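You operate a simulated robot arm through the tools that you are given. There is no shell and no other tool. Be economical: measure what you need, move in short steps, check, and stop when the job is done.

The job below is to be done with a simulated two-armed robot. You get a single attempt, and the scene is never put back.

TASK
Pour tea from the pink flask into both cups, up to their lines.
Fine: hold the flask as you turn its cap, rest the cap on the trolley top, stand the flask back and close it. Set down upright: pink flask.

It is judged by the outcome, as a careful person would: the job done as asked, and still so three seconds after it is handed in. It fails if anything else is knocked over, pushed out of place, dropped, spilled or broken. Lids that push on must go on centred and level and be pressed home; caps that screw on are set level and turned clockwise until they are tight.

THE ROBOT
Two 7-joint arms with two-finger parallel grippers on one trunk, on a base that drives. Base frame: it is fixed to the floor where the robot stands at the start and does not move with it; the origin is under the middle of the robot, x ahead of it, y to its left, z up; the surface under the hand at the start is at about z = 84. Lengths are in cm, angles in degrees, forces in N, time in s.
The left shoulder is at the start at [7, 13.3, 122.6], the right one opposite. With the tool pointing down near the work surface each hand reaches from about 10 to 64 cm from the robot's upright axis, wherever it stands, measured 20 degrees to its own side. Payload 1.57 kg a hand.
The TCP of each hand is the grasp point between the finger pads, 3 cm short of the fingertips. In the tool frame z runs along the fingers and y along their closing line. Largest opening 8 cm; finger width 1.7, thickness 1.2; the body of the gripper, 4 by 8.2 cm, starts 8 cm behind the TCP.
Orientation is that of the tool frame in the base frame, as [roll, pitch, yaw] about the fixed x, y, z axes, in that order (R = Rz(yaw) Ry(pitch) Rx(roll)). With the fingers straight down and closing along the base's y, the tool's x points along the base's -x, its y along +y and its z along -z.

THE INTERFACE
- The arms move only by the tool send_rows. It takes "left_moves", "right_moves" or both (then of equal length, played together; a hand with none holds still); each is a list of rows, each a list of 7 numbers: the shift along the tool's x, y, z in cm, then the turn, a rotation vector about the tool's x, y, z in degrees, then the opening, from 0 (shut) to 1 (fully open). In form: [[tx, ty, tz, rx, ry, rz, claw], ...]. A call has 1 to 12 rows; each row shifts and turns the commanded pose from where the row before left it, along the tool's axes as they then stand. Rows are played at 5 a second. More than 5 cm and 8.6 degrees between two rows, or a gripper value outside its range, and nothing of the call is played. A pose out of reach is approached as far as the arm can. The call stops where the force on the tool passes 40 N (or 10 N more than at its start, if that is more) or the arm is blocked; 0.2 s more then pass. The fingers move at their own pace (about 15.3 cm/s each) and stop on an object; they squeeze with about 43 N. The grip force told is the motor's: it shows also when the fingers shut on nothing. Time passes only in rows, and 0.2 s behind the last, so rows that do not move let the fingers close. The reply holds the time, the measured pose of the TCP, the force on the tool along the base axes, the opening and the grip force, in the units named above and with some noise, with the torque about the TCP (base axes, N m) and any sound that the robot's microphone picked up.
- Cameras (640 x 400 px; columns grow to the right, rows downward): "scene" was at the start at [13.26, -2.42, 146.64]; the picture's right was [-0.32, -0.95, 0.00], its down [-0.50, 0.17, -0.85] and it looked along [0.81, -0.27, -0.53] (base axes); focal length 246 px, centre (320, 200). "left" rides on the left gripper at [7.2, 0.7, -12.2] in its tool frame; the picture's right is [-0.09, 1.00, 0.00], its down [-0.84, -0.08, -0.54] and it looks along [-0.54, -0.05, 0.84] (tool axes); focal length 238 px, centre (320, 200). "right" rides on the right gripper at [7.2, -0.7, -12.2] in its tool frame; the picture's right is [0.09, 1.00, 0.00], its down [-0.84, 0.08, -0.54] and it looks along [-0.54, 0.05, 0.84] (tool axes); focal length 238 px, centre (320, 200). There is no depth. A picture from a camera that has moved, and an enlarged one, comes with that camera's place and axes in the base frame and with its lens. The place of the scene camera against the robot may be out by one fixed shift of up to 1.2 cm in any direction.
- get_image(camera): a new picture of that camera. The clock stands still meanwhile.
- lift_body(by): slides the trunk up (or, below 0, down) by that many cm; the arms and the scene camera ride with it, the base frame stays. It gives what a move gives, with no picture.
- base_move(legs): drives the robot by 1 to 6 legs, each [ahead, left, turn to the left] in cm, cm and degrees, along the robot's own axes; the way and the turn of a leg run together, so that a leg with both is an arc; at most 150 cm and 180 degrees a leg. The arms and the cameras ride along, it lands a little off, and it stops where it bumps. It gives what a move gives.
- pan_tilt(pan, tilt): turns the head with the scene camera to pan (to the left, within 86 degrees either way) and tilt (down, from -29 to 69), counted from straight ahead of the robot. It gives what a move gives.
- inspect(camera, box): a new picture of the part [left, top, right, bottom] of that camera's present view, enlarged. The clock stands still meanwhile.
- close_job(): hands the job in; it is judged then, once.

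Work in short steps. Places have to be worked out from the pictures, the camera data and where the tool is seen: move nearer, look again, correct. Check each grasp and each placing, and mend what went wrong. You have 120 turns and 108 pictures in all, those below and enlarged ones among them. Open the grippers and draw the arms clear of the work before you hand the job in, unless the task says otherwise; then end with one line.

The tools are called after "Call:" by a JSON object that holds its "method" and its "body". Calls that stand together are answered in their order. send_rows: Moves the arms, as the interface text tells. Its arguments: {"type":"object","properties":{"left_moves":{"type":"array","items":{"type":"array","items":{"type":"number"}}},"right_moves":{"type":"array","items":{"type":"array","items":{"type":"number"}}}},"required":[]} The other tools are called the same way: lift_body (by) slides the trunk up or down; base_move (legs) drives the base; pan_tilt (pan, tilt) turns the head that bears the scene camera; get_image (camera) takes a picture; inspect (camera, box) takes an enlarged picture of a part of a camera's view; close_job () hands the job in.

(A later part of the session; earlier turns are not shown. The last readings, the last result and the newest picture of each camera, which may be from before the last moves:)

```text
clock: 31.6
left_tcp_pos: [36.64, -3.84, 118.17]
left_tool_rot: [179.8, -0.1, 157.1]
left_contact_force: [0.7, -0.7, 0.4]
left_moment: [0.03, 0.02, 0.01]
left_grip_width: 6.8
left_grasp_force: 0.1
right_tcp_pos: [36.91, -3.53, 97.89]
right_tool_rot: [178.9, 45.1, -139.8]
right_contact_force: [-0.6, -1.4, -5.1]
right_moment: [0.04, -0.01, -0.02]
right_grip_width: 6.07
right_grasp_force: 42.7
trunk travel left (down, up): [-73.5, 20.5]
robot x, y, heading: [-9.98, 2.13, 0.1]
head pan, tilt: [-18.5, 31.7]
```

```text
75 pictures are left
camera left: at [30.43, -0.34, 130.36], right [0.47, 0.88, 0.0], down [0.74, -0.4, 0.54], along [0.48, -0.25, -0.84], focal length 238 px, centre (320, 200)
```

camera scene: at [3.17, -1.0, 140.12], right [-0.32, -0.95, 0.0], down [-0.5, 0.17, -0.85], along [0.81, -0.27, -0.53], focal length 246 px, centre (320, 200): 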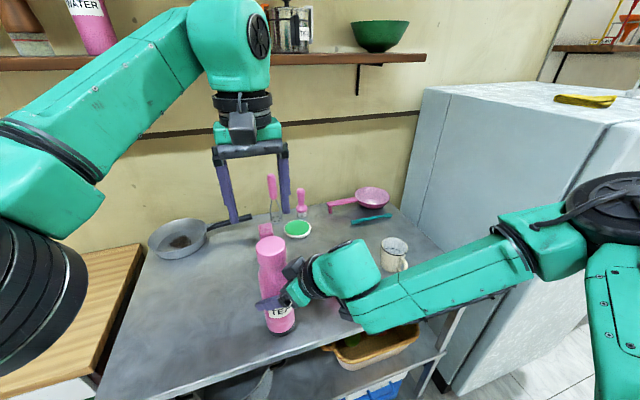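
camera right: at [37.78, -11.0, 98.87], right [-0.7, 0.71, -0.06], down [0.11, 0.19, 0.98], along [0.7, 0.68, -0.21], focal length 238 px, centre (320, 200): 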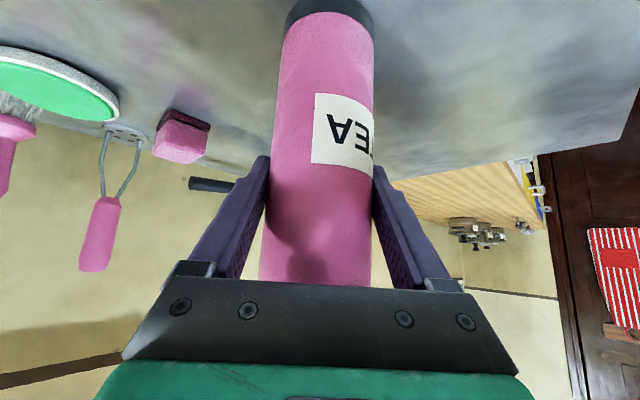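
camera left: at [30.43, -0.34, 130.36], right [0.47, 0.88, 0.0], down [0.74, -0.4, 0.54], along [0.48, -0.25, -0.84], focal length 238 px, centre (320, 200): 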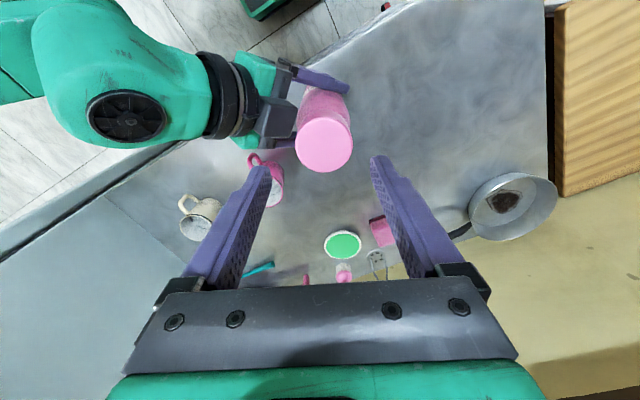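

The cap centre is at about [36.95, -3.3]. I shift 0.6 along tool y and descend part of the way, then check.

Call:
{"method": "send_rows", "body": {"left_moves": [[0, 0.6, 0, 0, 0, 0, 0.85], [0, 0, 2, 0, 0, 0, 0.85], [0, 0, 2, 0, 0, 0, 0.85]]}}

Call:
{"method": "get_image", "body": {"camera": "left"}}

Call:
{"method": "inspect", "body": {"camera": "scene", "box": [200, 140, 400, 350]}}

```text
clock: 32.5
left_tcp_pos: [37.05, -2.79, 114.27]
left_tool_rot: [-179.9, 0.0, 157.1]
left_contact_force: [-0.1, 0.4, 0.3]
left_moment: [0.01, 0.02, 0.0]
left_grip_width: 6.81
left_grasp_force: 0.1
right_tcp_pos: [37.02, -3.45, 97.79]
right_tool_rot: [179.1, 44.9, -139.7]
right_contact_force: [0.0, 0.1, -5.4]
right_moment: [-0.04, 0.02, -0.01]
right_grip_width: 6.08
right_grasp_force: 42.5
trunk travel left (down, up): [-73.5, 20.5]
robot x, y, heading: [-10.15, 1.78, -0.2]
head pan, tilt: [-18.5, 31.7]
```

```text
74 pictures are left
camera left: at [30.76, 0.63, 126.39], right [0.47, 0.88, 0.0], down [0.74, -0.4, 0.54], along [0.48, -0.26, -0.84], focal length 238 px, centre (320, 200)
```

left: 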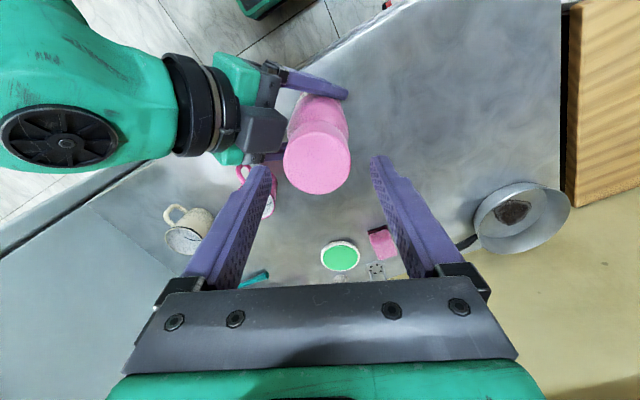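

```text
1.90 times, centred on (300, 245) of scene
camera zoom: at [3.27, -0.63, 140.12], right [-0.32, -0.95, 0.0], down [-0.5, 0.17, -0.85], along [0.81, -0.27, -0.53], focal length 469 px, centre (358, 114)
```

zoom: 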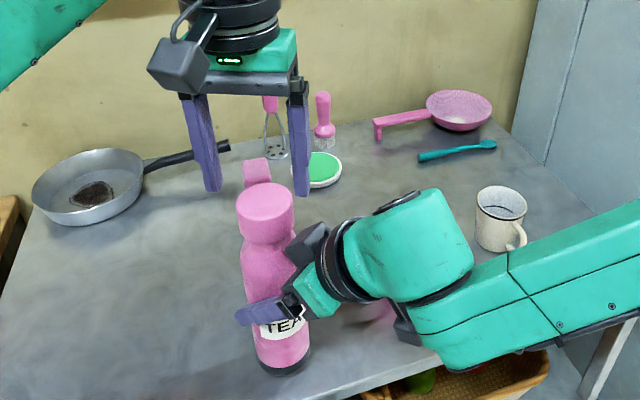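

It's well centred (cap [36.95, -3.0] vs TCP [37.05, -2.8]). I descend 5 cm around the cap and close.

Call:
{"method": "send_rows", "body": {"left_moves": [[0, 0, 1.7, 0, 0, 0, 0.85], [0, 0, 1.7, 0, 0, 0, 0.85], [0, 0, 1.6, 0, 0, 0, 0.85], [0, 0, 0, 0, 0, 0, 0.6], [0, 0, 0, 0, 0, 0, 0], [0, 0, 0, 0, 0, 0, 0]]}}

Call:
{"method": "inspect", "body": {"camera": "scene", "box": [200, 140, 400, 350]}}

```text
clock: 33.2
left_tcp_pos: [36.85, -3.13, 110.12]
left_tool_rot: [-179.4, 0.4, 156.9]
left_contact_force: [-0.2, -0.1, -0.6]
left_moment: [0.02, -0.01, 0.02]
left_grip_width: 6.82
left_grasp_force: 0.0
right_tcp_pos: [36.72, -3.61, 97.16]
right_tool_rot: [178.2, 43.8, -140.7]
right_contact_force: [-0.1, -0.4, -4.7]
right_moment: [-0.03, 0.02, 0.02]
right_grip_width: 6.06
right_grasp_force: 42.5
trunk travel left (down, up): [-73.5, 20.5]
robot x, y, heading: [-10.34, 1.53, -0.1]
head pan, tilt: [-18.5, 31.7]
stopped in row 3 (right hand): the force on the tool passed its limit at 48 N (the readings are from after the stop); the commanded pose is now the measured one
```

```text
1.90 times, centred on (300, 245) of scene
camera zoom: at [3.19, -0.73, 140.13], right [-0.32, -0.95, 0.0], down [-0.5, 0.17, -0.85], along [0.81, -0.27, -0.53], focal length 469 px, centre (358, 114)
```

zoom: 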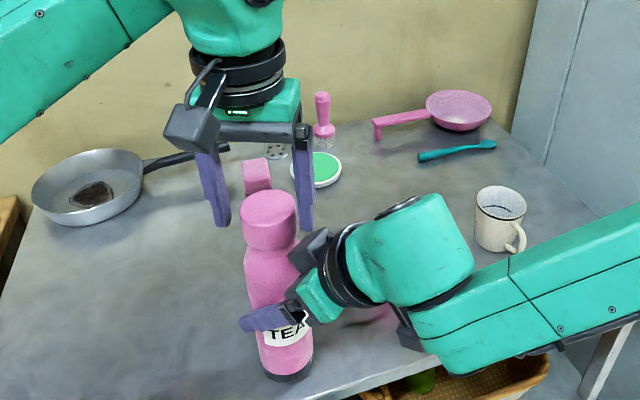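

Something touched at 48 N, probably the left finger on the right gripper's edge. I back the left hand up 2 cm and look through its camera.

Call:
{"method": "send_rows", "body": {"left_moves": [[0, 0, -1, 0, 0, 0, 0.85], [0, 0, -1, 0, 0, 0, 0.85]]}}

Call:
{"method": "get_image", "body": {"camera": "left"}}

Call:
{"method": "get_image", "body": {"camera": "right"}}

```text
clock: 33.9
left_tcp_pos: [36.86, -3.18, 112.08]
left_tool_rot: [-179.5, 0.3, 157.1]
left_contact_force: [-0.3, -0.4, 0.3]
left_moment: [0.01, 0.02, 0.01]
left_grip_width: 6.82
left_grasp_force: 0.1
right_tcp_pos: [36.6, -3.5, 97.27]
right_tool_rot: [178.4, 43.9, -140.6]
right_contact_force: [0.7, -0.3, -4.7]
right_moment: [-0.04, 0.04, -0.02]
right_grip_width: 6.08
right_grasp_force: 43.0
trunk travel left (down, up): [-73.5, 20.5]
robot x, y, heading: [-10.33, 1.81, 0.3]
head pan, tilt: [-18.5, 31.7]
```

```text
71 pictures are left
camera left: at [30.49, 0.48, 124.16], right [0.47, 0.88, -0.01], down [0.74, -0.39, 0.55], along [0.48, -0.27, -0.84], focal length 238 px, centre (320, 200)
```

left: 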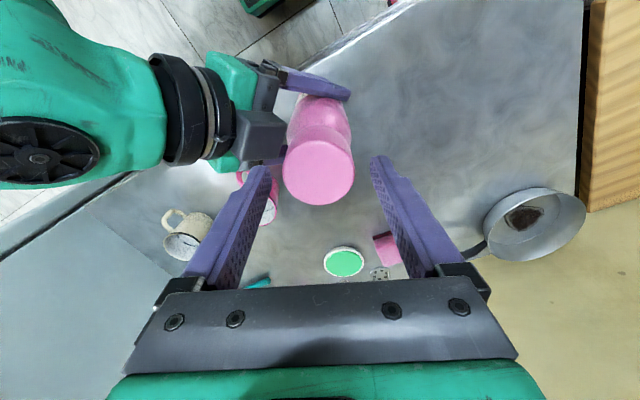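

```text
70 pictures are left
camera right: at [26.68, -12.9, 100.91], right [-0.7, 0.72, -0.04], down [0.13, 0.19, 0.97], along [0.7, 0.67, -0.23], focal length 238 px, centre (320, 200)
```

right: 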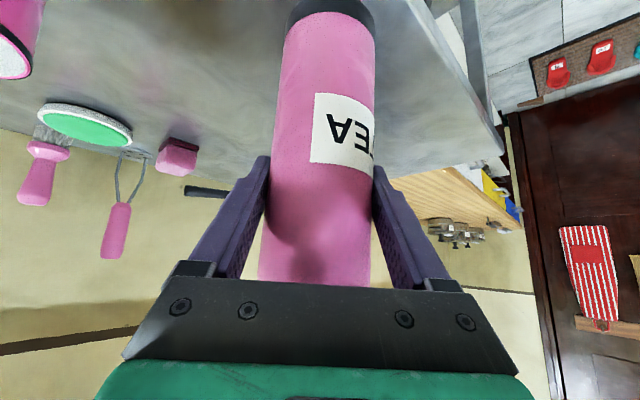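

The left finger was above the right gripper's corner block. I'll grip just the cap's top part instead (tips about 1.6 cm below its top), which keeps the fingers above the block.

Call:
{"method": "send_rows", "body": {"left_moves": [[0, 0, 0, 0, 0, 0, 0.75], [0, 0, 1, 0, 0, 0, 0.75], [0, 0, 0, 0, 0, 0, 0.65], [0, 0, 0, 0, 0, 0, 0], [0, 0, 0, 0, 0, 0, 0]]}}

Call:
{"method": "inspect", "body": {"camera": "scene", "box": [220, 160, 360, 320]}}

Call:
{"method": "get_image", "body": {"camera": "left"}}

```text
clock: 35.0
left_tcp_pos: [36.69, -3.25, 111.1]
left_tool_rot: [-179.3, 0.3, 156.9]
left_contact_force: [-4.1, -8.3, 1.7]
left_moment: [-0.23, 0.07, -0.08]
left_grip_width: 4.9
left_grasp_force: 43.3
right_tcp_pos: [36.66, -3.54, 97.29]
right_tool_rot: [178.4, 43.9, -140.6]
right_contact_force: [4.3, 8.5, -6.2]
right_moment: [-0.93, 0.51, 0.05]
right_grip_width: 6.08
right_grasp_force: 43.0
trunk travel left (down, up): [-73.5, 20.5]
robot x, y, heading: [-10.24, 2.1, 0.1]
head pan, tilt: [-18.5, 31.7]
```

```text
2.50 times, centred on (290, 240) of scene
camera zoom: at [3.21, -0.71, 140.12], right [-0.32, -0.95, 0.0], down [-0.5, 0.17, -0.85], along [0.81, -0.27, -0.53], focal length 616 px, centre (395, 100)
```

zoom: 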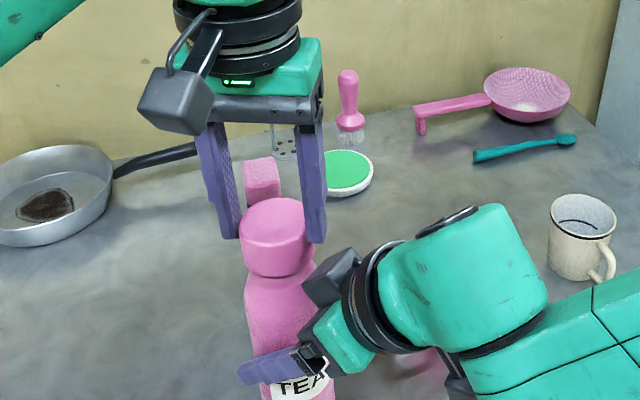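

```text
68 pictures are left
camera left: at [30.44, 0.42, 123.18], right [0.48, 0.88, -0.01], down [0.74, -0.39, 0.55], along [0.48, -0.27, -0.84], focal length 238 px, centre (320, 200)
```

left: 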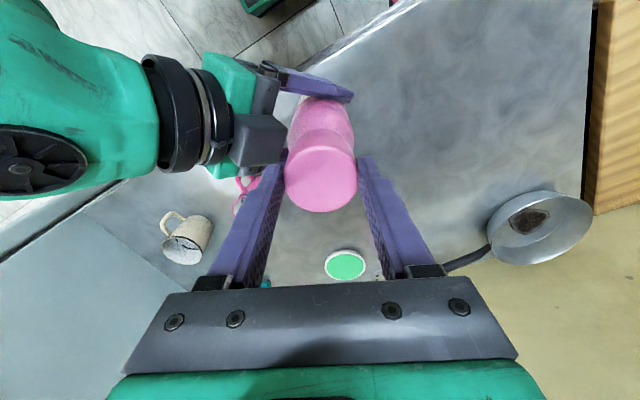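

The cap is gripped (4.9 cm) with modest side force. I turn it counter-clockwise a little while the right hand holds, to check torque and clearance.

Call:
{"method": "send_rows", "body": {"left_moves": [[0, -0.1, 0, 0, 0, -6, 0], [0, 0, 0, 0, 0, -8, 0], [0, 0, 0, 0, 0, -8, 0], [0, 0, 0, 0, 0, -8, 0]]}}

```text
clock: 36.0
left_tcp_pos: [36.66, -3.14, 111.11]
left_tool_rot: [-179.3, 0.1, -172.9]
left_contact_force: [-1.3, -10.6, 5.8]
left_moment: [-0.43, 0.35, -0.15]
left_grip_width: 4.88
left_grasp_force: 43.5
right_tcp_pos: [36.7, -3.57, 97.38]
right_tool_rot: [178.4, 43.9, -140.7]
right_contact_force: [1.7, 10.6, -10.7]
right_moment: [-1.08, -0.15, 0.1]
right_grip_width: 6.06
right_grasp_force: 43.1
trunk travel left (down, up): [-73.5, 20.5]
robot x, y, heading: [-10.13, 2.1, 0.3]
head pan, tilt: [-18.5, 31.7]
```

It's turning freely, and the cap pushes up slightly as it unthreads. I continue with a small lift and side relief.

Call:
{"method": "send_rows", "body": {"left_moves": [[0, -0.15, -0.05, 0, 0, -8, 0], [0, 0, -0.05, 0, 0, -8, 0], [0, 0, -0.05, 0, 0, -8, 0], [0, 0, -0.03, 0, 0, -8, 0], [0, 0, -0.03, 0, 0, -8, 0], [0, 0, -0.03, 0, 0, -8, 0], [0, 0, -0.03, 0, 0, -8, 0]]}}

Call:
{"method": "inspect", "body": {"camera": "scene", "box": [220, 160, 360, 320]}}

```text
clock: 37.6
left_tcp_pos: [36.81, -3.18, 111.28]
left_tool_rot: [-179.5, -0.6, -116.8]
left_contact_force: [15.3, -9.7, -6.5]
left_moment: [-0.24, -0.16, -0.1]
left_grip_width: 4.9
left_grasp_force: 43.3
right_tcp_pos: [36.57, -3.42, 97.18]
right_tool_rot: [178.5, 44.0, -140.6]
right_contact_force: [-16.0, 9.4, 0.9]
right_moment: [-1.13, -2.02, 0.21]
right_grip_width: 6.13
right_grasp_force: 43.1
trunk travel left (down, up): [-73.5, 20.5]
robot x, y, heading: [-9.8, 1.8, 0.1]
head pan, tilt: [-18.5, 31.7]
```

```text
2.50 times, centred on (290, 240) of scene
camera zoom: at [3.2, -0.72, 140.12], right [-0.32, -0.95, 0.0], down [-0.5, 0.17, -0.85], along [0.81, -0.27, -0.53], focal length 616 px, centre (395, 100)
```

zoom: 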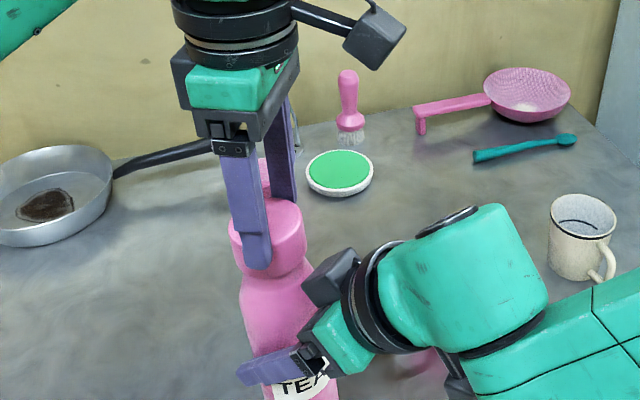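

About 86° done. The side force is along the closing line, so I shift 0.3 cm to relieve it and keep turning.

Call:
{"method": "send_rows", "body": {"left_moves": [[0, -0.3, 0, 0, 0, 0, 0], [0, 0, -0.03, 0, 0, -8, 0], [0, 0, -0.03, 0, 0, -8, 0], [0, 0, -0.03, 0, 0, -8, 0], [0, 0, -0.03, 0, 0, -8, 0], [0, 0, -0.03, 0, 0, -8, 0]]}}

```text
clock: 39.0
left_tcp_pos: [37.08, -3.4, 111.52]
left_tool_rot: [179.9, -0.6, -76.6]
left_contact_force: [14.7, 3.4, -19.2]
left_moment: [0.88, -0.15, -0.07]
left_grip_width: 4.92
left_grasp_force: 43.3
right_tcp_pos: [36.72, -3.61, 97.33]
right_tool_rot: [178.4, 44.0, -140.6]
right_contact_force: [-14.1, -3.2, 14.1]
right_moment: [-0.34, -1.9, 0.09]
right_grip_width: 6.13
right_grasp_force: 43.7
trunk travel left (down, up): [-73.5, 20.5]
robot x, y, heading: [-10.37, 1.59, -0.0]
head pan, tilt: [-18.5, 31.7]
```

I'm lifting faster than the thread, so I ease down a little, relieve sideways, and keep turning.

Call:
{"method": "send_rows", "body": {"left_moves": [[0, -0.25, 0.15, 0, 0, 0, 0], [0, 0, 0, 0, 0, -8, 0], [0, 0, 0, 0, 0, -8, 0], [0, 0, 0, 0, 0, -8, 0], [0, 0, 0, 0, 0, -8, 0], [0, 0, 0, 0, 0, -8, 0]]}}

Call:
{"method": "inspect", "body": {"camera": "scene", "box": [220, 160, 360, 320]}}

```text
clock: 40.5
left_tcp_pos: [37.38, -3.28, 111.46]
left_tool_rot: [179.5, -0.5, -36.8]
left_contact_force: [0.6, 4.4, -3.2]
left_moment: [0.73, 0.6, -0.07]
left_grip_width: 4.86
left_grasp_force: 43.1
right_tcp_pos: [36.67, -3.57, 97.11]
right_tool_rot: [178.4, 43.7, -140.9]
right_contact_force: [-0.7, -5.4, -0.8]
right_moment: [0.02, -0.69, -0.01]
right_grip_width: 6.11
right_grasp_force: 43.1
trunk travel left (down, up): [-73.5, 20.5]
robot x, y, heading: [-10.47, 1.55, -0.1]
head pan, tilt: [-18.5, 31.7]
```

```text
2.50 times, centred on (290, 240) of scene
camera zoom: at [3.2, -0.72, 140.12], right [-0.32, -0.95, 0.0], down [-0.5, 0.17, -0.85], along [0.81, -0.27, -0.53], focal length 616 px, centre (395, 100)
```

zoom: 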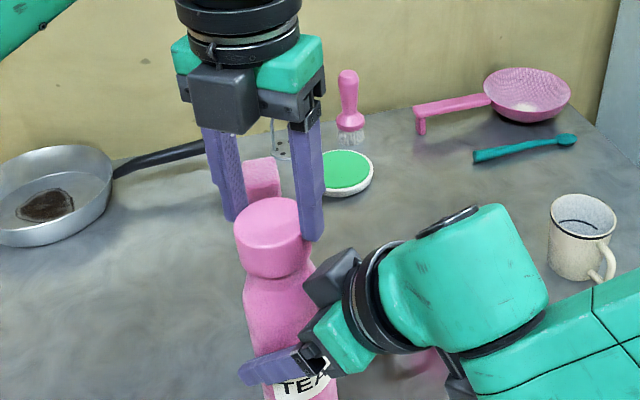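

166° done at low torque. The wrist still has range, so I go on turning.

Call:
{"method": "send_rows", "body": {"left_moves": [[0, 0, -0.02, 0, 0, -8, 0], [0, 0, -0.02, 0, 0, -8, 0], [0, 0, -0.02, 0, 0, -8, 0], [0, 0, -0.02, 0, 0, -8, 0], [0, 0, -0.02, 0, 0, -8, 0], [0, 0, -0.02, 0, 0, -8, 0], [0, 0, -0.02, 0, 0, -8, 0]]}}

```text
clock: 42.0
left_tcp_pos: [37.27, -3.42, 111.43]
left_tool_rot: [179.3, 0.2, 19.1]
left_contact_force: [-0.2, -0.1, -0.3]
left_moment: [-0.01, 0.03, 0.05]
left_grip_width: 4.86
left_grasp_force: 42.9
right_tcp_pos: [36.73, -3.53, 97.26]
right_tool_rot: [178.4, 43.9, -140.6]
right_contact_force: [0.5, -0.3, -4.9]
right_moment: [0.0, 0.04, -0.02]
right_grip_width: 6.04
right_grasp_force: 43.2
trunk travel left (down, up): [-73.5, 20.5]
robot x, y, heading: [-10.12, 1.81, 0.0]
head pan, tilt: [-18.5, 31.7]
```

All contact forces dropped to zero, so the cap seems free after about 220°. I lift gently and check.

Call:
{"method": "send_rows", "body": {"left_moves": [[0, 0, -0.4, 0, 0, 0, 0], [0, 0, -0.6, 0, 0, 0, 0], [0, 0, -1, 0, 0, 0, 0]]}}

Call:
{"method": "inspect", "body": {"camera": "scene", "box": [220, 160, 360, 320]}}

```text
clock: 42.9
left_tcp_pos: [37.21, -3.34, 113.6]
left_tool_rot: [179.3, 0.2, 19.0]
left_contact_force: [0.8, -0.2, -0.1]
left_moment: [-0.02, 0.03, 0.04]
left_grip_width: 4.87
left_grasp_force: 42.9
right_tcp_pos: [36.68, -3.69, 97.21]
right_tool_rot: [178.4, 43.9, -140.6]
right_contact_force: [0.8, -0.4, -5.5]
right_moment: [0.01, 0.05, -0.02]
right_grip_width: 6.06
right_grasp_force: 43.8
trunk travel left (down, up): [-73.5, 20.5]
robot x, y, heading: [-10.41, 1.98, 0.1]
head pan, tilt: [-18.5, 31.7]
```

```text
2.50 times, centred on (290, 240) of scene
camera zoom: at [3.16, -0.73, 140.13], right [-0.32, -0.95, 0.0], down [-0.5, 0.17, -0.85], along [0.81, -0.27, -0.53], focal length 616 px, centre (395, 100)
```

zoom: 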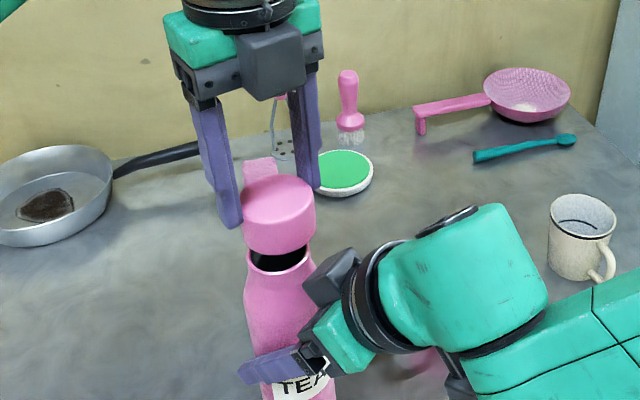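

The cap is off and the mouth is open. I raise it and carry it left to a free spot on the trolley top near [40, 14].

Call:
{"method": "send_rows", "body": {"left_moves": [[0, 0, -2.5, 0, 0, 0, 0], [2.13, -3.9, 0, 0, 0, 0, 0], [2.13, -3.9, 0, 0, 0, 0, 0], [2.13, -3.9, 0, 0, 0, 0, 0], [2.13, -3.9, 0, 0, 0, 0, 0], [0, 0, 4, 0, 0, 0, 0], [0, 0, 4, 0, 0, 0, 0], [0, 0, 4, 0, 0, 0, 0], [0, 0, 4, 0, 0, 0, 0]]}}

Call:
{"method": "get_image", "body": {"camera": "scene"}}

Call:
{"method": "get_image", "body": {"camera": "left"}}

```text
clock: 44.9
left_tcp_pos: [40.28, 14.12, 99.72]
left_tool_rot: [179.3, 0.1, 18.9]
left_contact_force: [-0.7, 0.4, -0.1]
left_moment: [-0.04, 0.02, -0.01]
left_grip_width: 4.91
left_grasp_force: 43.1
right_tcp_pos: [36.7, -3.5, 97.23]
right_tool_rot: [178.5, 44.0, -140.6]
right_contact_force: [0.3, 1.0, -3.5]
right_moment: [-0.02, -0.01, -0.05]
right_grip_width: 6.03
right_grasp_force: 42.8
trunk travel left (down, up): [-73.5, 20.5]
robot x, y, heading: [-10.53, 1.72, 0.1]
head pan, tilt: [-18.5, 31.7]
```

```text
64 pictures are left
camera scene: at [3.29, -0.7, 140.12], right [-0.32, -0.95, 0.0], down [-0.5, 0.17, -0.85], along [0.81, -0.27, -0.53], focal length 246 px, centre (320, 200)
```

scene: 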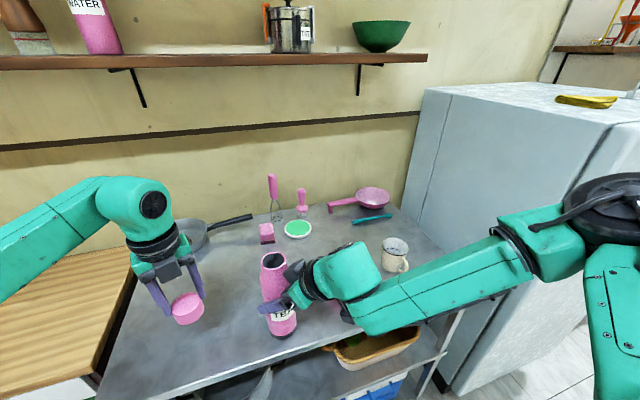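

```text
63 pictures are left
camera left: at [47.43, 15.92, 111.79], right [0.24, -0.97, 0.01], down [-0.82, -0.19, 0.54], along [-0.53, -0.14, -0.84], focal length 238 px, centre (320, 200)
```

left: 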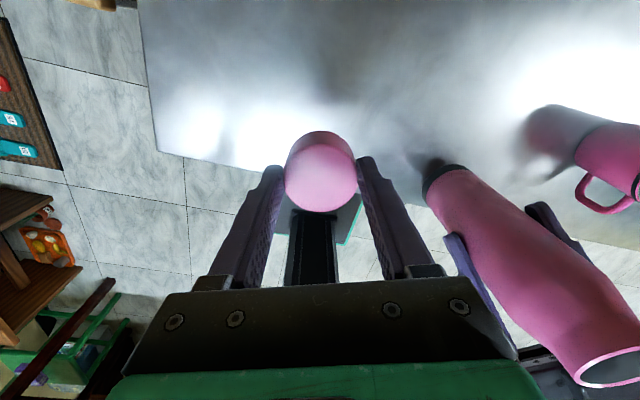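

The spot is clear, with the table's front edge at x ≈ 33. I lower the cap most of the way and then feel for the surface.

Call:
{"method": "send_rows", "body": {"left_moves": [[0, 0, 3.5, 0, 0, 0, 0], [0, 0, 3.5, 0, 0, 0, 0], [0, 0, 2.8, 0, 0, 0, 0], [0, 0, 0.5, 0, 0, 0, 0]]}}

Call:
{"method": "inspect", "body": {"camera": "scene", "box": [110, 230, 270, 350]}}

```text
clock: 45.9
left_tcp_pos: [40.37, 13.76, 89.37]
left_tool_rot: [179.4, 0.0, 19.1]
left_contact_force: [0.2, -0.6, -0.4]
left_moment: [0.06, -0.01, -0.04]
left_grip_width: 4.99
left_grasp_force: 42.6
right_tcp_pos: [36.77, -3.48, 97.24]
right_tool_rot: [178.4, 43.9, -140.6]
right_contact_force: [-0.4, -0.1, -5.5]
right_moment: [-0.03, -0.02, 0.0]
right_grip_width: 6.04
right_grasp_force: 43.1
trunk travel left (down, up): [-73.5, 20.5]
robot x, y, heading: [-10.07, 1.76, 0.3]
head pan, tilt: [-18.5, 31.7]
```

```text
3.33 times, centred on (190, 290) of scene
camera zoom: at [3.2, -0.7, 140.13], right [-0.32, -0.95, 0.0], down [-0.5, 0.17, -0.85], along [0.81, -0.27, -0.53], focal length 821 px, centre (753, -100)
```

zoom: 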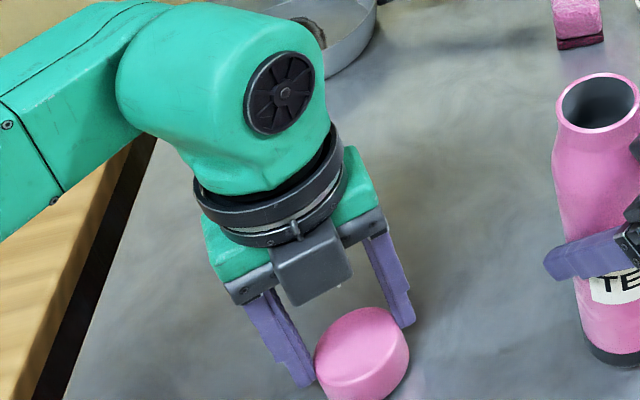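

The cap looks level once the lens lean is accounted for. I keep descending in small steps until it touches.

Call:
{"method": "send_rows", "body": {"left_moves": [[0, 0, 0.4, 0, 0, 0, 0], [0, 0, 0.4, 0, 0, 0, 0], [0, 0, 0.3, 0, 0, 0, 0]]}}

```text
clock: 46.6
left_tcp_pos: [40.29, 13.88, 88.83]
left_tool_rot: [178.9, -0.4, 19.1]
left_contact_force: [5.5, 4.3, 33.5]
left_moment: [0.66, 0.1, -0.14]
left_grip_width: 4.97
left_grasp_force: 43.4
right_tcp_pos: [36.31, -3.45, 97.43]
right_tool_rot: [178.6, 44.1, -140.5]
right_contact_force: [-0.4, -0.3, -4.4]
right_moment: [-0.03, 0.01, -0.05]
right_grip_width: 6.04
right_grasp_force: 42.7
trunk travel left (down, up): [-73.5, 20.5]
robot x, y, heading: [-10.01, 1.5, -0.1]
head pan, tilt: [-18.5, 31.7]
```

Contact made. I ease off, open partly, and rise straight up.

Call:
{"method": "send_rows", "body": {"left_moves": [[0, 0, -0.35, 0, 0, 0, 0], [0, 0, 0, 0, 0, 0, 0.75], [0, 0, 0, 0, 0, 0, 0.75], [0, 0, -2, 0, 0, 0, 0.75], [0, 0, -4, 0, 0, 0, 0.75], [0, 0, -4, 0, 0, 0, 0.75]]}}

Call:
{"method": "get_image", "body": {"camera": "left"}}

Call:
{"method": "get_image", "body": {"camera": "scene"}}

```text
clock: 48.0
left_tcp_pos: [40.48, 13.89, 98.68]
left_tool_rot: [179.4, 0.2, 18.9]
left_contact_force: [0.5, -0.2, 0.5]
left_moment: [0.01, -0.01, 0.01]
left_grip_width: 6.0
left_grasp_force: 0.0
right_tcp_pos: [36.6, -3.58, 97.27]
right_tool_rot: [178.5, 44.0, -140.6]
right_contact_force: [-0.8, -0.2, -4.6]
right_moment: [-0.01, 0.01, 0.05]
right_grip_width: 6.05
right_grasp_force: 43.1
trunk travel left (down, up): [-73.5, 20.5]
robot x, y, heading: [-10.16, 1.82, 0.1]
head pan, tilt: [-18.5, 31.7]
```

```text
61 pictures are left
camera left: at [47.62, 15.81, 110.82], right [0.24, -0.97, 0.01], down [-0.82, -0.19, 0.54], along [-0.53, -0.14, -0.84], focal length 238 px, centre (320, 200)
```

left: 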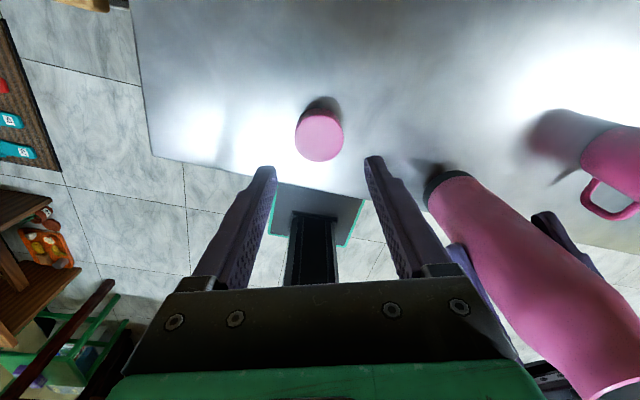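

```text
60 pictures are left
camera scene: at [3.12, -0.76, 140.13], right [-0.32, -0.95, 0.0], down [-0.5, 0.17, -0.85], along [0.81, -0.27, -0.53], focal length 246 px, centre (320, 200)
```

scene: 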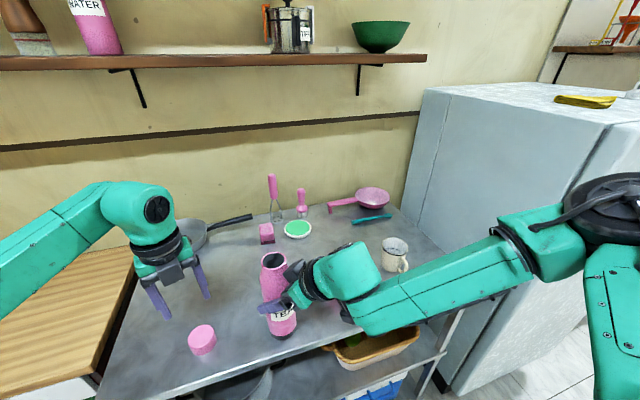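

The cap rests at [40, 13.7]. Next is pouring. I raise both hands by 16 cm, turn the right hand's yaw towards straight ahead, and then lower the trunk 12 cm so the right arm has wrist freedom.

Call:
{"method": "send_rows", "body": {"right_moves": [[-2.83, 0, -2.83, 0, 0, 0, 0], [-2.83, 0, -2.83, 0, 0, 0, 0], [-2.83, 0, -2.83, 0, 0, 0, 0], [-2.83, 0, -2.83, 0, 0, 0, 0], [0, 0, 0, 5.66, 0, 5.66, 0], [0, 0, 0, 5.66, 0, 5.66, 0], [0, 0, 0, 5.66, 0, 5.66, 0], [0, 0, 0, 5.66, 0, 5.66, 0]], "left_moves": [[0, 0, -4, 0, 0, 0, 0.75], [0, 0, -4, 0, 0, 0, 0.75], [0, 0, -4, 0, 0, 0, 0.75], [0, 0, -4, 0, 0, 0, 0.75], [0, 0, 0, 0, 0, 0, 0.75], [0, 0, 0, 0, 0, 0, 0.75], [0, 0, 0, 0, 0, 0, 0.75], [0, 0, 0, 0, 0, 0, 0.75]]}}

```text
clock: 49.9
left_tcp_pos: [40.33, 14.21, 114.61]
left_tool_rot: [179.3, 0.1, 19.0]
left_contact_force: [-0.4, 0.6, -0.2]
left_moment: [-0.01, 0.01, -0.01]
left_grip_width: 6.02
left_grasp_force: 0.0
right_tcp_pos: [37.15, -3.48, 113.21]
right_tool_rot: [179.6, 43.5, -172.0]
right_contact_force: [-0.5, 0.7, -4.6]
right_moment: [0.02, 0.02, -0.01]
right_grip_width: 6.05
right_grasp_force: 43.4
trunk travel left (down, up): [-73.5, 20.5]
robot x, y, heading: [-10.05, 1.57, -0.0]
head pan, tilt: [-18.5, 31.7]
```

Good. I lower the trunk 12 cm.

Call:
{"method": "lift_body", "body": {"by": -12}}

Call:
{"method": "get_image", "body": {"camera": "scene"}}

```text
clock: 51.4
left_tcp_pos: [40.23, 14.11, 102.71]
left_tool_rot: [179.3, 0.2, 19.0]
left_contact_force: [0.6, -0.5, 0.0]
left_moment: [-0.02, 0.01, 0.02]
left_grip_width: 6.0
left_grasp_force: 0.0
right_tcp_pos: [37.05, -3.58, 101.1]
right_tool_rot: [179.4, 43.5, -171.9]
right_contact_force: [-0.2, 0.3, -4.2]
right_moment: [0.0, -0.02, 0.0]
right_grip_width: 6.01
right_grasp_force: 43.3
trunk travel left (down, up): [-61.5, 32.5]
robot x, y, heading: [-10.1, 1.71, -0.1]
head pan, tilt: [-18.5, 31.7]
```

```text
59 pictures are left
camera scene: at [3.16, -0.71, 128.13], right [-0.32, -0.95, 0.0], down [-0.5, 0.17, -0.85], along [0.81, -0.27, -0.53], focal length 246 px, centre (320, 200)
```

scene: 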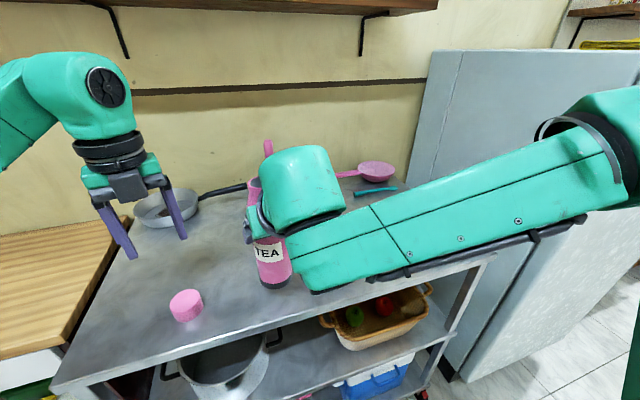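

The forearm hides the cups from the scene camera, so the left hand's camera will watch instead. I unwind the left wrist to look forward, and move the upright flask next to the pink cup.

Call:
{"method": "send_rows", "body": {"right_moves": [[-0.6, -2.59, 1.77, 0, 0, 0, 0], [-0.6, -2.59, 1.77, 0, 0, 0, 0], [-0.6, -2.59, 1.77, 0, 0, 0, 0], [0, 0, 0, 0, 0, 0, 0], [0, 0, 0, 0, 0, 0, 0], [0, 0, 0, 0, 0, 0, 0], [0, 0, 0, 0, 0, 0, 0], [0, 0, 0, 0, 0, 0, 0], [0, 0, 0, 0, 0, 0, 0], [0, 0, 0, 0, 0, 0, 0], [0, 0, 0, 0, 0, 0, 0], [0, 0, 0, 0, 0, 0, 0]], "left_moves": [[0, 0, -3.5, 0, 0, 0, 0.75], [0, 0, -3.5, 0, 0, 0, 0.75], [0, 0, 0, 0, 0, 8.5, 0.75], [0, 0, 0, 0, 0, 8.5, 0.75], [0, 0, 0, 0, 0, 8.5, 0.75], [0, 0, 0, 0, 0, 8.5, 0.75], [0, 0, 0, 0, 0, 8.5, 0.75], [0, 0, 0, 0, 0, 8.5, 0.75], [0, 0, 0, 0, 0, 8.5, 0.75], [0, 0, 0, 0, 0, 8.5, 0.75], [0, 0, 0, 0, 0, 8.5, 0.75], [0, 0, 0, 0, 0, 8.5, 0.75]]}}

Call:
{"method": "send_rows", "body": {"left_moves": [[0, 0, 0, 0, 0, 8.5, 0.75], [0, 0, 0, 0, 0, 8.5, 0.75], [0, 0, 0, 0, 0, 8.5, 0.75], [0, 0, 0, 0, 0, 8.5, 0.75], [0, 0, 0, 0, 0, 8.5, 0.75], [0, 0, 0, 0, 0, 8.5, 0.75], [0, 0, 0, 0, 0, 8.5, 0.75], [0, 0, 0, 0, 0, 8.5, 0.75], [0, 0, 0, 0, 0, 8.5, 0.75], [0, 0, 0, 0, 0, 8.5, 0.75], [0, 0, 0, 0, 0, 8.5, 0.75]]}}

Call:
{"method": "get_image", "body": {"camera": "left"}}

```text
clock: 54.0
left_tcp_pos: [40.09, 14.18, 109.79]
left_tool_rot: [179.8, -0.7, -66.1]
left_contact_force: [0.6, -0.5, -0.3]
left_moment: [0.02, -0.02, 0.02]
left_grip_width: 5.98
left_grasp_force: 0.0
right_tcp_pos: [43.08, -10.38, 98.5]
right_tool_rot: [179.4, 43.6, -171.9]
right_contact_force: [0.2, 0.0, -5.9]
right_moment: [-0.01, 0.0, 0.02]
right_grip_width: 6.06
right_grasp_force: 43.2
trunk travel left (down, up): [-61.5, 32.5]
robot x, y, heading: [-10.15, 1.7, 0.2]
head pan, tilt: [-18.5, 31.7]
```

```text
clock: 56.4
left_tcp_pos: [40.25, 14.21, 109.52]
left_tool_rot: [-179.3, -0.2, -159.5]
left_contact_force: [-0.2, 0.6, -0.4]
left_moment: [-0.01, 0.03, 0.0]
left_grip_width: 5.99
left_grasp_force: 0.0
right_tcp_pos: [43.11, -10.31, 98.57]
right_tool_rot: [179.4, 43.5, -171.9]
right_contact_force: [-0.1, 0.4, -5.1]
right_moment: [0.02, -0.02, -0.03]
right_grip_width: 6.03
right_grasp_force: 42.8
trunk travel left (down, up): [-61.5, 32.5]
robot x, y, heading: [-10.02, 1.61, -0.3]
head pan, tilt: [-18.5, 31.7]
```

```text
58 pictures are left
camera left: at [33.4, 12.44, 121.8], right [-0.26, 0.97, -0.01], down [0.81, 0.23, 0.54], along [0.52, 0.13, -0.84], focal length 238 px, centre (320, 200)
```

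left: 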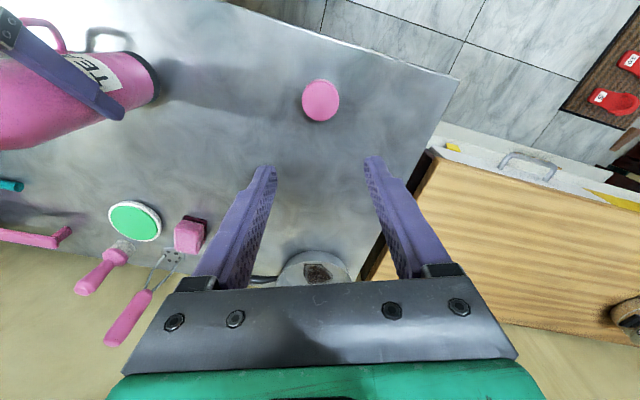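

I turn the left hand's camera further right and move it nearer to see the pink cup.

Call:
{"method": "send_rows", "body": {"left_moves": [[2.73, -2.54, 0, 0, 0, 0, 0.75], [2.73, -2.54, 0, 0, 0, 0, 0.75], [2.73, -2.54, 0, 0, 0, 0, 0.75], [0, 0, 0, 0, 0, 8.4, 0.75], [0, 0, 0, 0, 0, 8.4, 0.75], [0, 0, 0, 0, 0, 8.4, 0.75], [0, 0, 0, 0, 0, 8.4, 0.75], [0, 0, 0, 0, 0, 8.4, 0.75]]}}

Call:
{"method": "get_image", "body": {"camera": "left"}}

```text
clock: 58.1
left_tcp_pos: [35.27, 4.11, 109.75]
left_tool_rot: [-179.4, 0.4, 158.2]
left_contact_force: [-0.3, -0.4, 0.2]
left_moment: [-0.01, -0.03, -0.03]
left_grip_width: 5.99
left_grasp_force: 0.0
right_tcp_pos: [43.09, -10.5, 98.56]
right_tool_rot: [179.3, 43.5, -171.9]
right_contact_force: [0.2, -0.2, -4.6]
right_moment: [0.04, -0.01, -0.01]
right_grip_width: 6.03
right_grasp_force: 43.0
trunk travel left (down, up): [-61.5, 32.5]
robot x, y, heading: [-10.29, 1.57, 0.1]
head pan, tilt: [-18.5, 31.7]
```

```text
57 pictures are left
camera left: at [28.88, 7.63, 121.87], right [0.45, 0.89, -0.01], down [0.75, -0.37, 0.55], along [0.48, -0.26, -0.84], focal length 238 px, centre (320, 200)
```

left: 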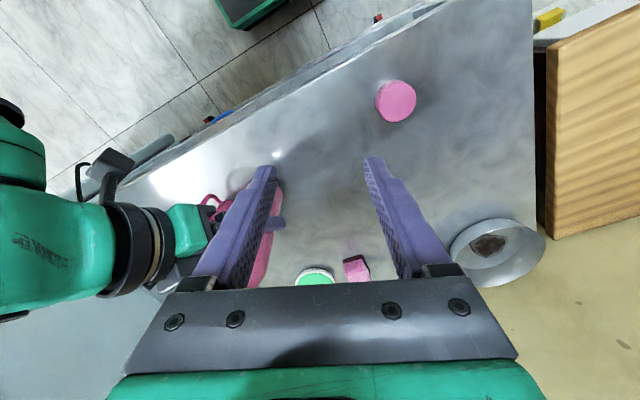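

The finger and right hand block that view. Shifting the base about 18 cm left gives the scene camera a clear line to the cups and makes the right arm more comfortable. I raise the flask first, then drive.

Call:
{"method": "send_rows", "body": {"right_moves": [[-2.75, 0, -2.9, 0, 0, 0, 0], [-2.75, 0, -2.9, 0, 0, 0, 0], [-1.0, 0, -1.1, 0, 0, 0, 0]]}}

Call:
{"method": "base_move", "body": {"legs": [[0, 18, 0]]}}

Call:
{"method": "get_image", "body": {"camera": "scene"}}

```text
clock: 59.0
left_tcp_pos: [35.2, 4.26, 109.76]
left_tool_rot: [-179.5, 0.4, 158.5]
left_contact_force: [-0.5, -0.1, 0.2]
left_moment: [-0.01, -0.02, 0.02]
left_grip_width: 5.97
left_grasp_force: 0.1
right_tcp_pos: [43.03, -10.53, 107.98]
right_tool_rot: [179.4, 43.5, -171.8]
right_contact_force: [1.2, 0.0, -5.0]
right_moment: [0.02, 0.02, 0.0]
right_grip_width: 6.06
right_grasp_force: 42.9
trunk travel left (down, up): [-61.5, 32.5]
robot x, y, heading: [-10.18, 1.96, 0.3]
head pan, tilt: [-18.5, 31.7]
```

```text
clock: 60.5
left_tcp_pos: [35.23, 22.24, 109.72]
left_tool_rot: [-179.3, 0.2, 158.7]
left_contact_force: [0.0, -0.4, 0.2]
left_moment: [-0.01, -0.01, -0.01]
left_grip_width: 6.04
left_grasp_force: 0.1
right_tcp_pos: [43.07, 7.47, 107.93]
right_tool_rot: [179.4, 43.5, -172.0]
right_contact_force: [-0.4, 0.3, -4.9]
right_moment: [-0.02, 0.02, -0.01]
right_grip_width: 6.04
right_grasp_force: 42.6
trunk travel left (down, up): [-61.5, 32.5]
robot x, y, heading: [-10.33, 19.64, 0.2]
head pan, tilt: [-18.5, 31.7]
```

```text
56 pictures are left
camera scene: at [3.19, 17.28, 128.12], right [-0.32, -0.95, 0.0], down [-0.5, 0.17, -0.85], along [0.81, -0.27, -0.53], focal length 246 px, centre (320, 200)
```

scene: 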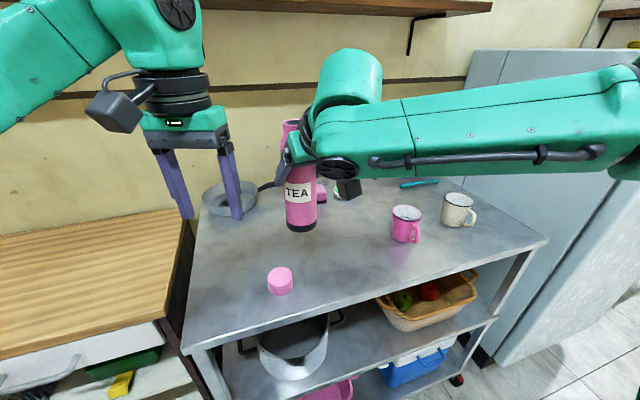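

Both cups are now in clear view: pink at about [44, -19.5], beige at about [45, -36]. I move the upright flask next to the pink cup.

Call:
{"method": "send_rows", "body": {"right_moves": [[0.45, -4.45, -0.43, 0, 0, 0, 0], [0.45, -4.45, -0.43, 0, 0, 0, 0], [0.45, -4.45, -0.43, 0, 0, 0, 0], [0.45, -4.45, -0.43, 0, 0, 0, 0], [2.4, 0, 2.55, 0, 0, 0, 0], [2.2, 0, 2.3, 0, 0, 0, 0]]}}

Call:
{"method": "get_image", "body": {"camera": "scene"}}

Call:
{"method": "get_image", "body": {"camera": "right"}}

```text
clock: 61.9
left_tcp_pos: [35.27, 22.25, 109.71]
left_tool_rot: [-179.4, 0.4, 158.6]
left_contact_force: [0.1, 0.2, -0.3]
left_moment: [0.0, 0.02, 0.03]
left_grip_width: 5.96
left_grasp_force: 0.1
right_tcp_pos: [43.11, -10.31, 101.18]
right_tool_rot: [179.3, 43.5, -171.9]
right_contact_force: [0.0, 0.5, -5.4]
right_moment: [0.01, -0.01, -0.03]
right_grip_width: 6.04
right_grasp_force: 43.0
trunk travel left (down, up): [-61.5, 32.5]
robot x, y, heading: [-9.74, 19.5, 0.0]
head pan, tilt: [-18.5, 31.7]
```

```text
55 pictures are left
camera scene: at [3.23, 17.28, 128.12], right [-0.32, -0.95, 0.0], down [-0.5, 0.17, -0.85], along [0.81, -0.27, -0.53], focal length 246 px, centre (320, 200)
```

scene: 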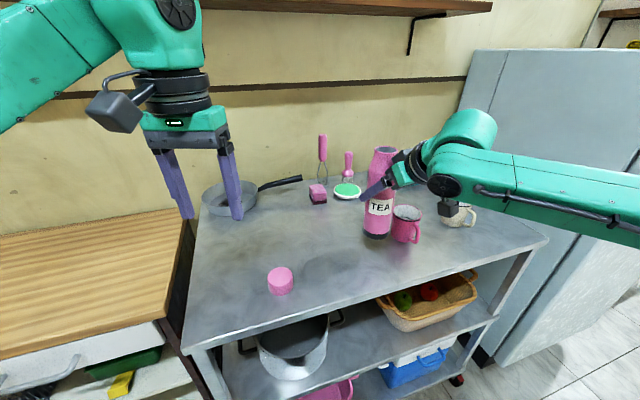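

```text
54 pictures are left
camera right: at [29.73, -12.99, 104.94], right [-0.21, 0.98, -0.06], down [0.22, 0.1, 0.97], along [0.95, 0.2, -0.24], focal length 238 px, centre (320, 200)
```

right: 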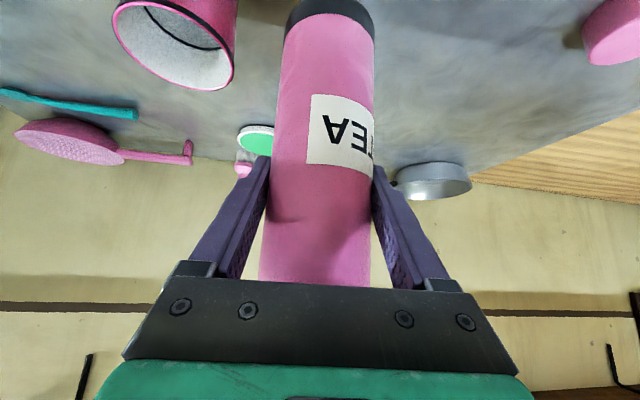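

The flask stands beside the pink cup. I lower it 4 cm and tilt the first 32° towards the cup, then look.

Call:
{"method": "send_rows", "body": {"right_moves": [[2.75, 0, 2.9, 0, 0, 0, 0], [0, 0, 0, -5.8, 0, 5.5, 0], [0, 0, 0, -5.8, 0, 5.5, 0], [0, 0, 0, -5.8, 0, 5.5, 0], [0, 0, 0, -5.8, 0, 5.5, 0]]}}

Call:
{"method": "inspect", "body": {"camera": "scene", "box": [340, 120, 500, 260]}}

```text
clock: 63.1
left_tcp_pos: [35.25, 22.42, 109.81]
left_tool_rot: [-179.5, 0.2, 158.6]
left_contact_force: [0.0, -0.4, 0.8]
left_moment: [0.02, 0.0, 0.01]
left_grip_width: 5.97
left_grasp_force: 0.1
right_tcp_pos: [43.13, -10.3, 97.28]
right_tool_rot: [138.7, 35.5, 161.5]
right_contact_force: [0.2, -0.6, -4.4]
right_moment: [-0.04, -0.03, 0.02]
right_grip_width: 6.04
right_grasp_force: 43.3
trunk travel left (down, up): [-61.5, 32.5]
robot x, y, heading: [-10.23, 19.9, 0.3]
head pan, tilt: [-18.5, 31.7]
```

```text
2.86 times, centred on (420, 190) of scene
camera zoom: at [3.19, 17.3, 128.12], right [-0.32, -0.95, 0.0], down [-0.5, 0.17, -0.85], along [0.81, -0.27, -0.53], focal length 704 px, centre (34, 229)
```

zoom: 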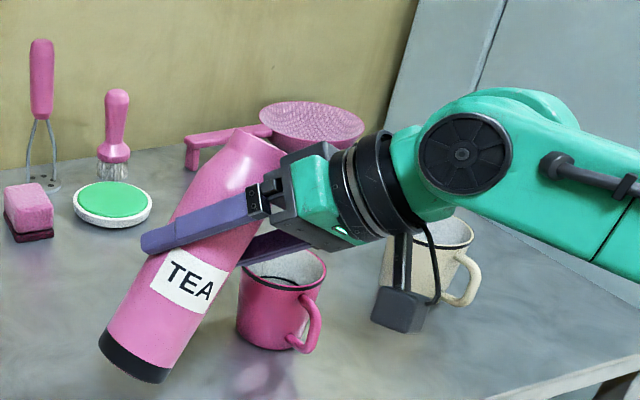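

The geometry is fine. I continue in small tilts and watch for flow.

Call:
{"method": "send_rows", "body": {"right_moves": [[0, 0, 0, -4.35, 0, 4.13, 0], [0, 0, 0, -4.35, 0, 4.13, 0]]}}

Call:
{"method": "inspect", "body": {"camera": "scene", "box": [340, 120, 500, 260]}}

```text
clock: 63.7
left_tcp_pos: [35.25, 22.19, 109.84]
left_tool_rot: [-179.4, 0.2, 158.6]
left_contact_force: [-0.7, -0.2, -1.4]
left_moment: [0.0, -0.04, 0.03]
left_grip_width: 6.0
left_grasp_force: 0.1
right_tcp_pos: [43.2, -10.31, 97.1]
right_tool_rot: [126.4, 29.4, 154.8]
right_contact_force: [0.0, -0.8, -5.4]
right_moment: [-0.06, 0.01, -0.04]
right_grip_width: 6.02
right_grasp_force: 42.6
trunk travel left (down, up): [-61.5, 32.5]
robot x, y, heading: [-10.17, 19.73, 0.1]
head pan, tilt: [-18.5, 31.7]
```

```text
2.86 times, centred on (420, 190) of scene
camera zoom: at [3.21, 17.31, 128.12], right [-0.32, -0.95, 0.0], down [-0.5, 0.17, -0.85], along [0.81, -0.27, -0.53], focal length 704 px, centre (34, 229)
```

zoom: 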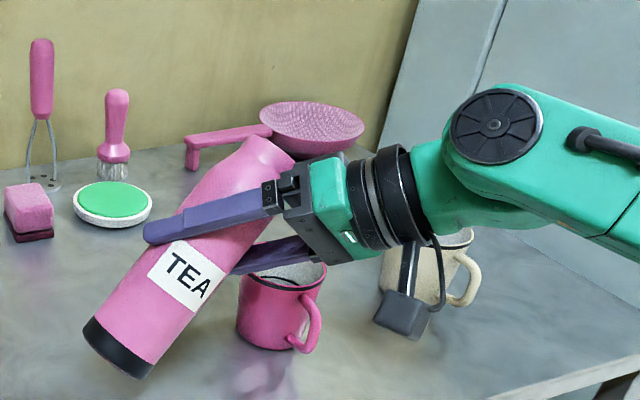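

No flow yet. I tilt further in small steps.

Call:
{"method": "send_rows", "body": {"right_moves": [[0, 0, 0, -3.6, 0, 3.45, 0], [0, 0, 0, -3.6, 0, 3.45, 0], [0, 0, 0, 0, 0, 0, 0]]}}

Call:
{"method": "inspect", "body": {"camera": "scene", "box": [340, 120, 500, 260]}}

```text
clock: 64.5
left_tcp_pos: [35.17, 22.36, 109.84]
left_tool_rot: [-179.4, 0.3, 158.6]
left_contact_force: [0.6, -0.3, 0.6]
left_moment: [-0.01, 0.01, 0.01]
left_grip_width: 6.01
left_grasp_force: 0.1
right_tcp_pos: [43.33, -10.09, 97.23]
right_tool_rot: [117.4, 23.5, 150.9]
right_contact_force: [-0.1, 0.1, -5.2]
right_moment: [-0.08, 0.02, -0.02]
right_grip_width: 6.05
right_grasp_force: 42.4
trunk travel left (down, up): [-61.5, 32.5]
robot x, y, heading: [-10.11, 19.7, 0.3]
head pan, tilt: [-18.5, 31.7]
```

```text
2.86 times, centred on (420, 190) of scene
camera zoom: at [3.17, 17.37, 128.13], right [-0.32, -0.95, 0.0], down [-0.5, 0.17, -0.85], along [0.81, -0.27, -0.53], focal length 704 px, centre (34, 229)
```

zoom: 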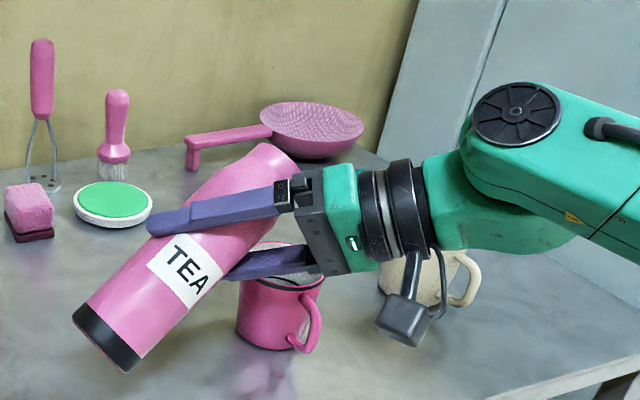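

The tilt is about 54° and still no flow; the lip is over the cup. Continuing, with a slight shift back to keep the stream centred.

Call:
{"method": "send_rows", "body": {"right_moves": [[0.3, 0.24, 0.32, -2.9, 0, 2.75, 0], [0, 0, 0, -2.9, 0, 2.75, 0], [0, 0, 0, 0, 0, 0, 0]]}}

Call:
{"method": "inspect", "body": {"camera": "scene", "box": [360, 150, 460, 250]}}

Call:
{"method": "get_image", "body": {"camera": "right"}}

```text
clock: 65.3
left_tcp_pos: [35.18, 22.42, 109.76]
left_tool_rot: [-179.4, 0.3, 158.6]
left_contact_force: [0.5, 0.3, 0.8]
left_moment: [-0.01, -0.02, 0.0]
left_grip_width: 6.0
left_grasp_force: 0.1
right_tcp_pos: [43.21, -9.73, 97.15]
right_tool_rot: [110.8, 18.6, 148.6]
right_contact_force: [0.3, -0.1, -5.1]
right_moment: [-0.06, -0.01, -0.01]
right_grip_width: 6.05
right_grasp_force: 42.5
trunk travel left (down, up): [-61.5, 32.5]
robot x, y, heading: [-10.47, 19.76, 0.0]
head pan, tilt: [-18.5, 31.7]
```

```text
4.00 times, centred on (410, 200) of scene
camera zoom: at [3.18, 17.36, 128.12], right [-0.32, -0.95, 0.0], down [-0.5, 0.17, -0.85], along [0.81, -0.27, -0.53], focal length 986 px, centre (-40, 200)
```

zoom: 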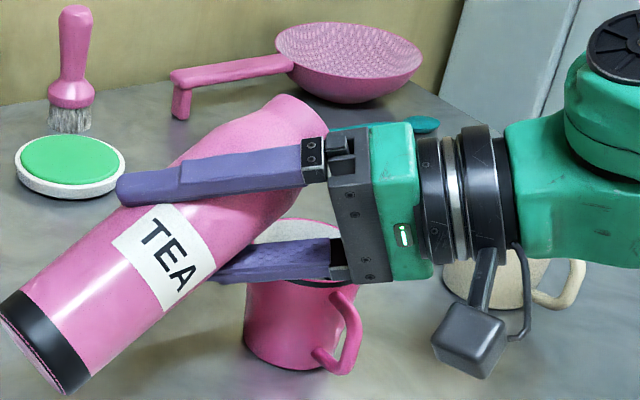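

```text
49 pictures are left
camera right: at [30.22, -15.41, 98.3], right [-0.14, 0.5, 0.85], down [0.35, -0.78, 0.52], along [0.92, 0.38, -0.07], focal length 238 px, centre (320, 200)
```

right: 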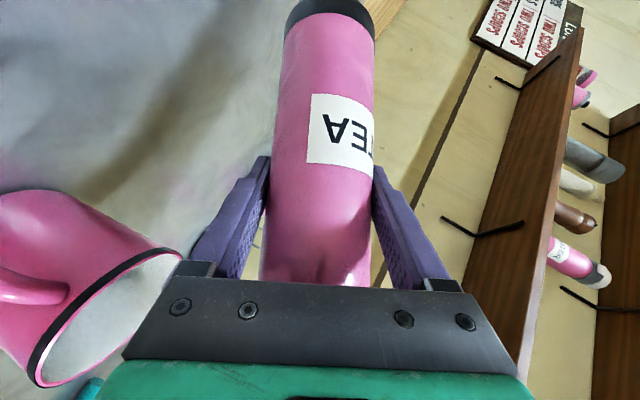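

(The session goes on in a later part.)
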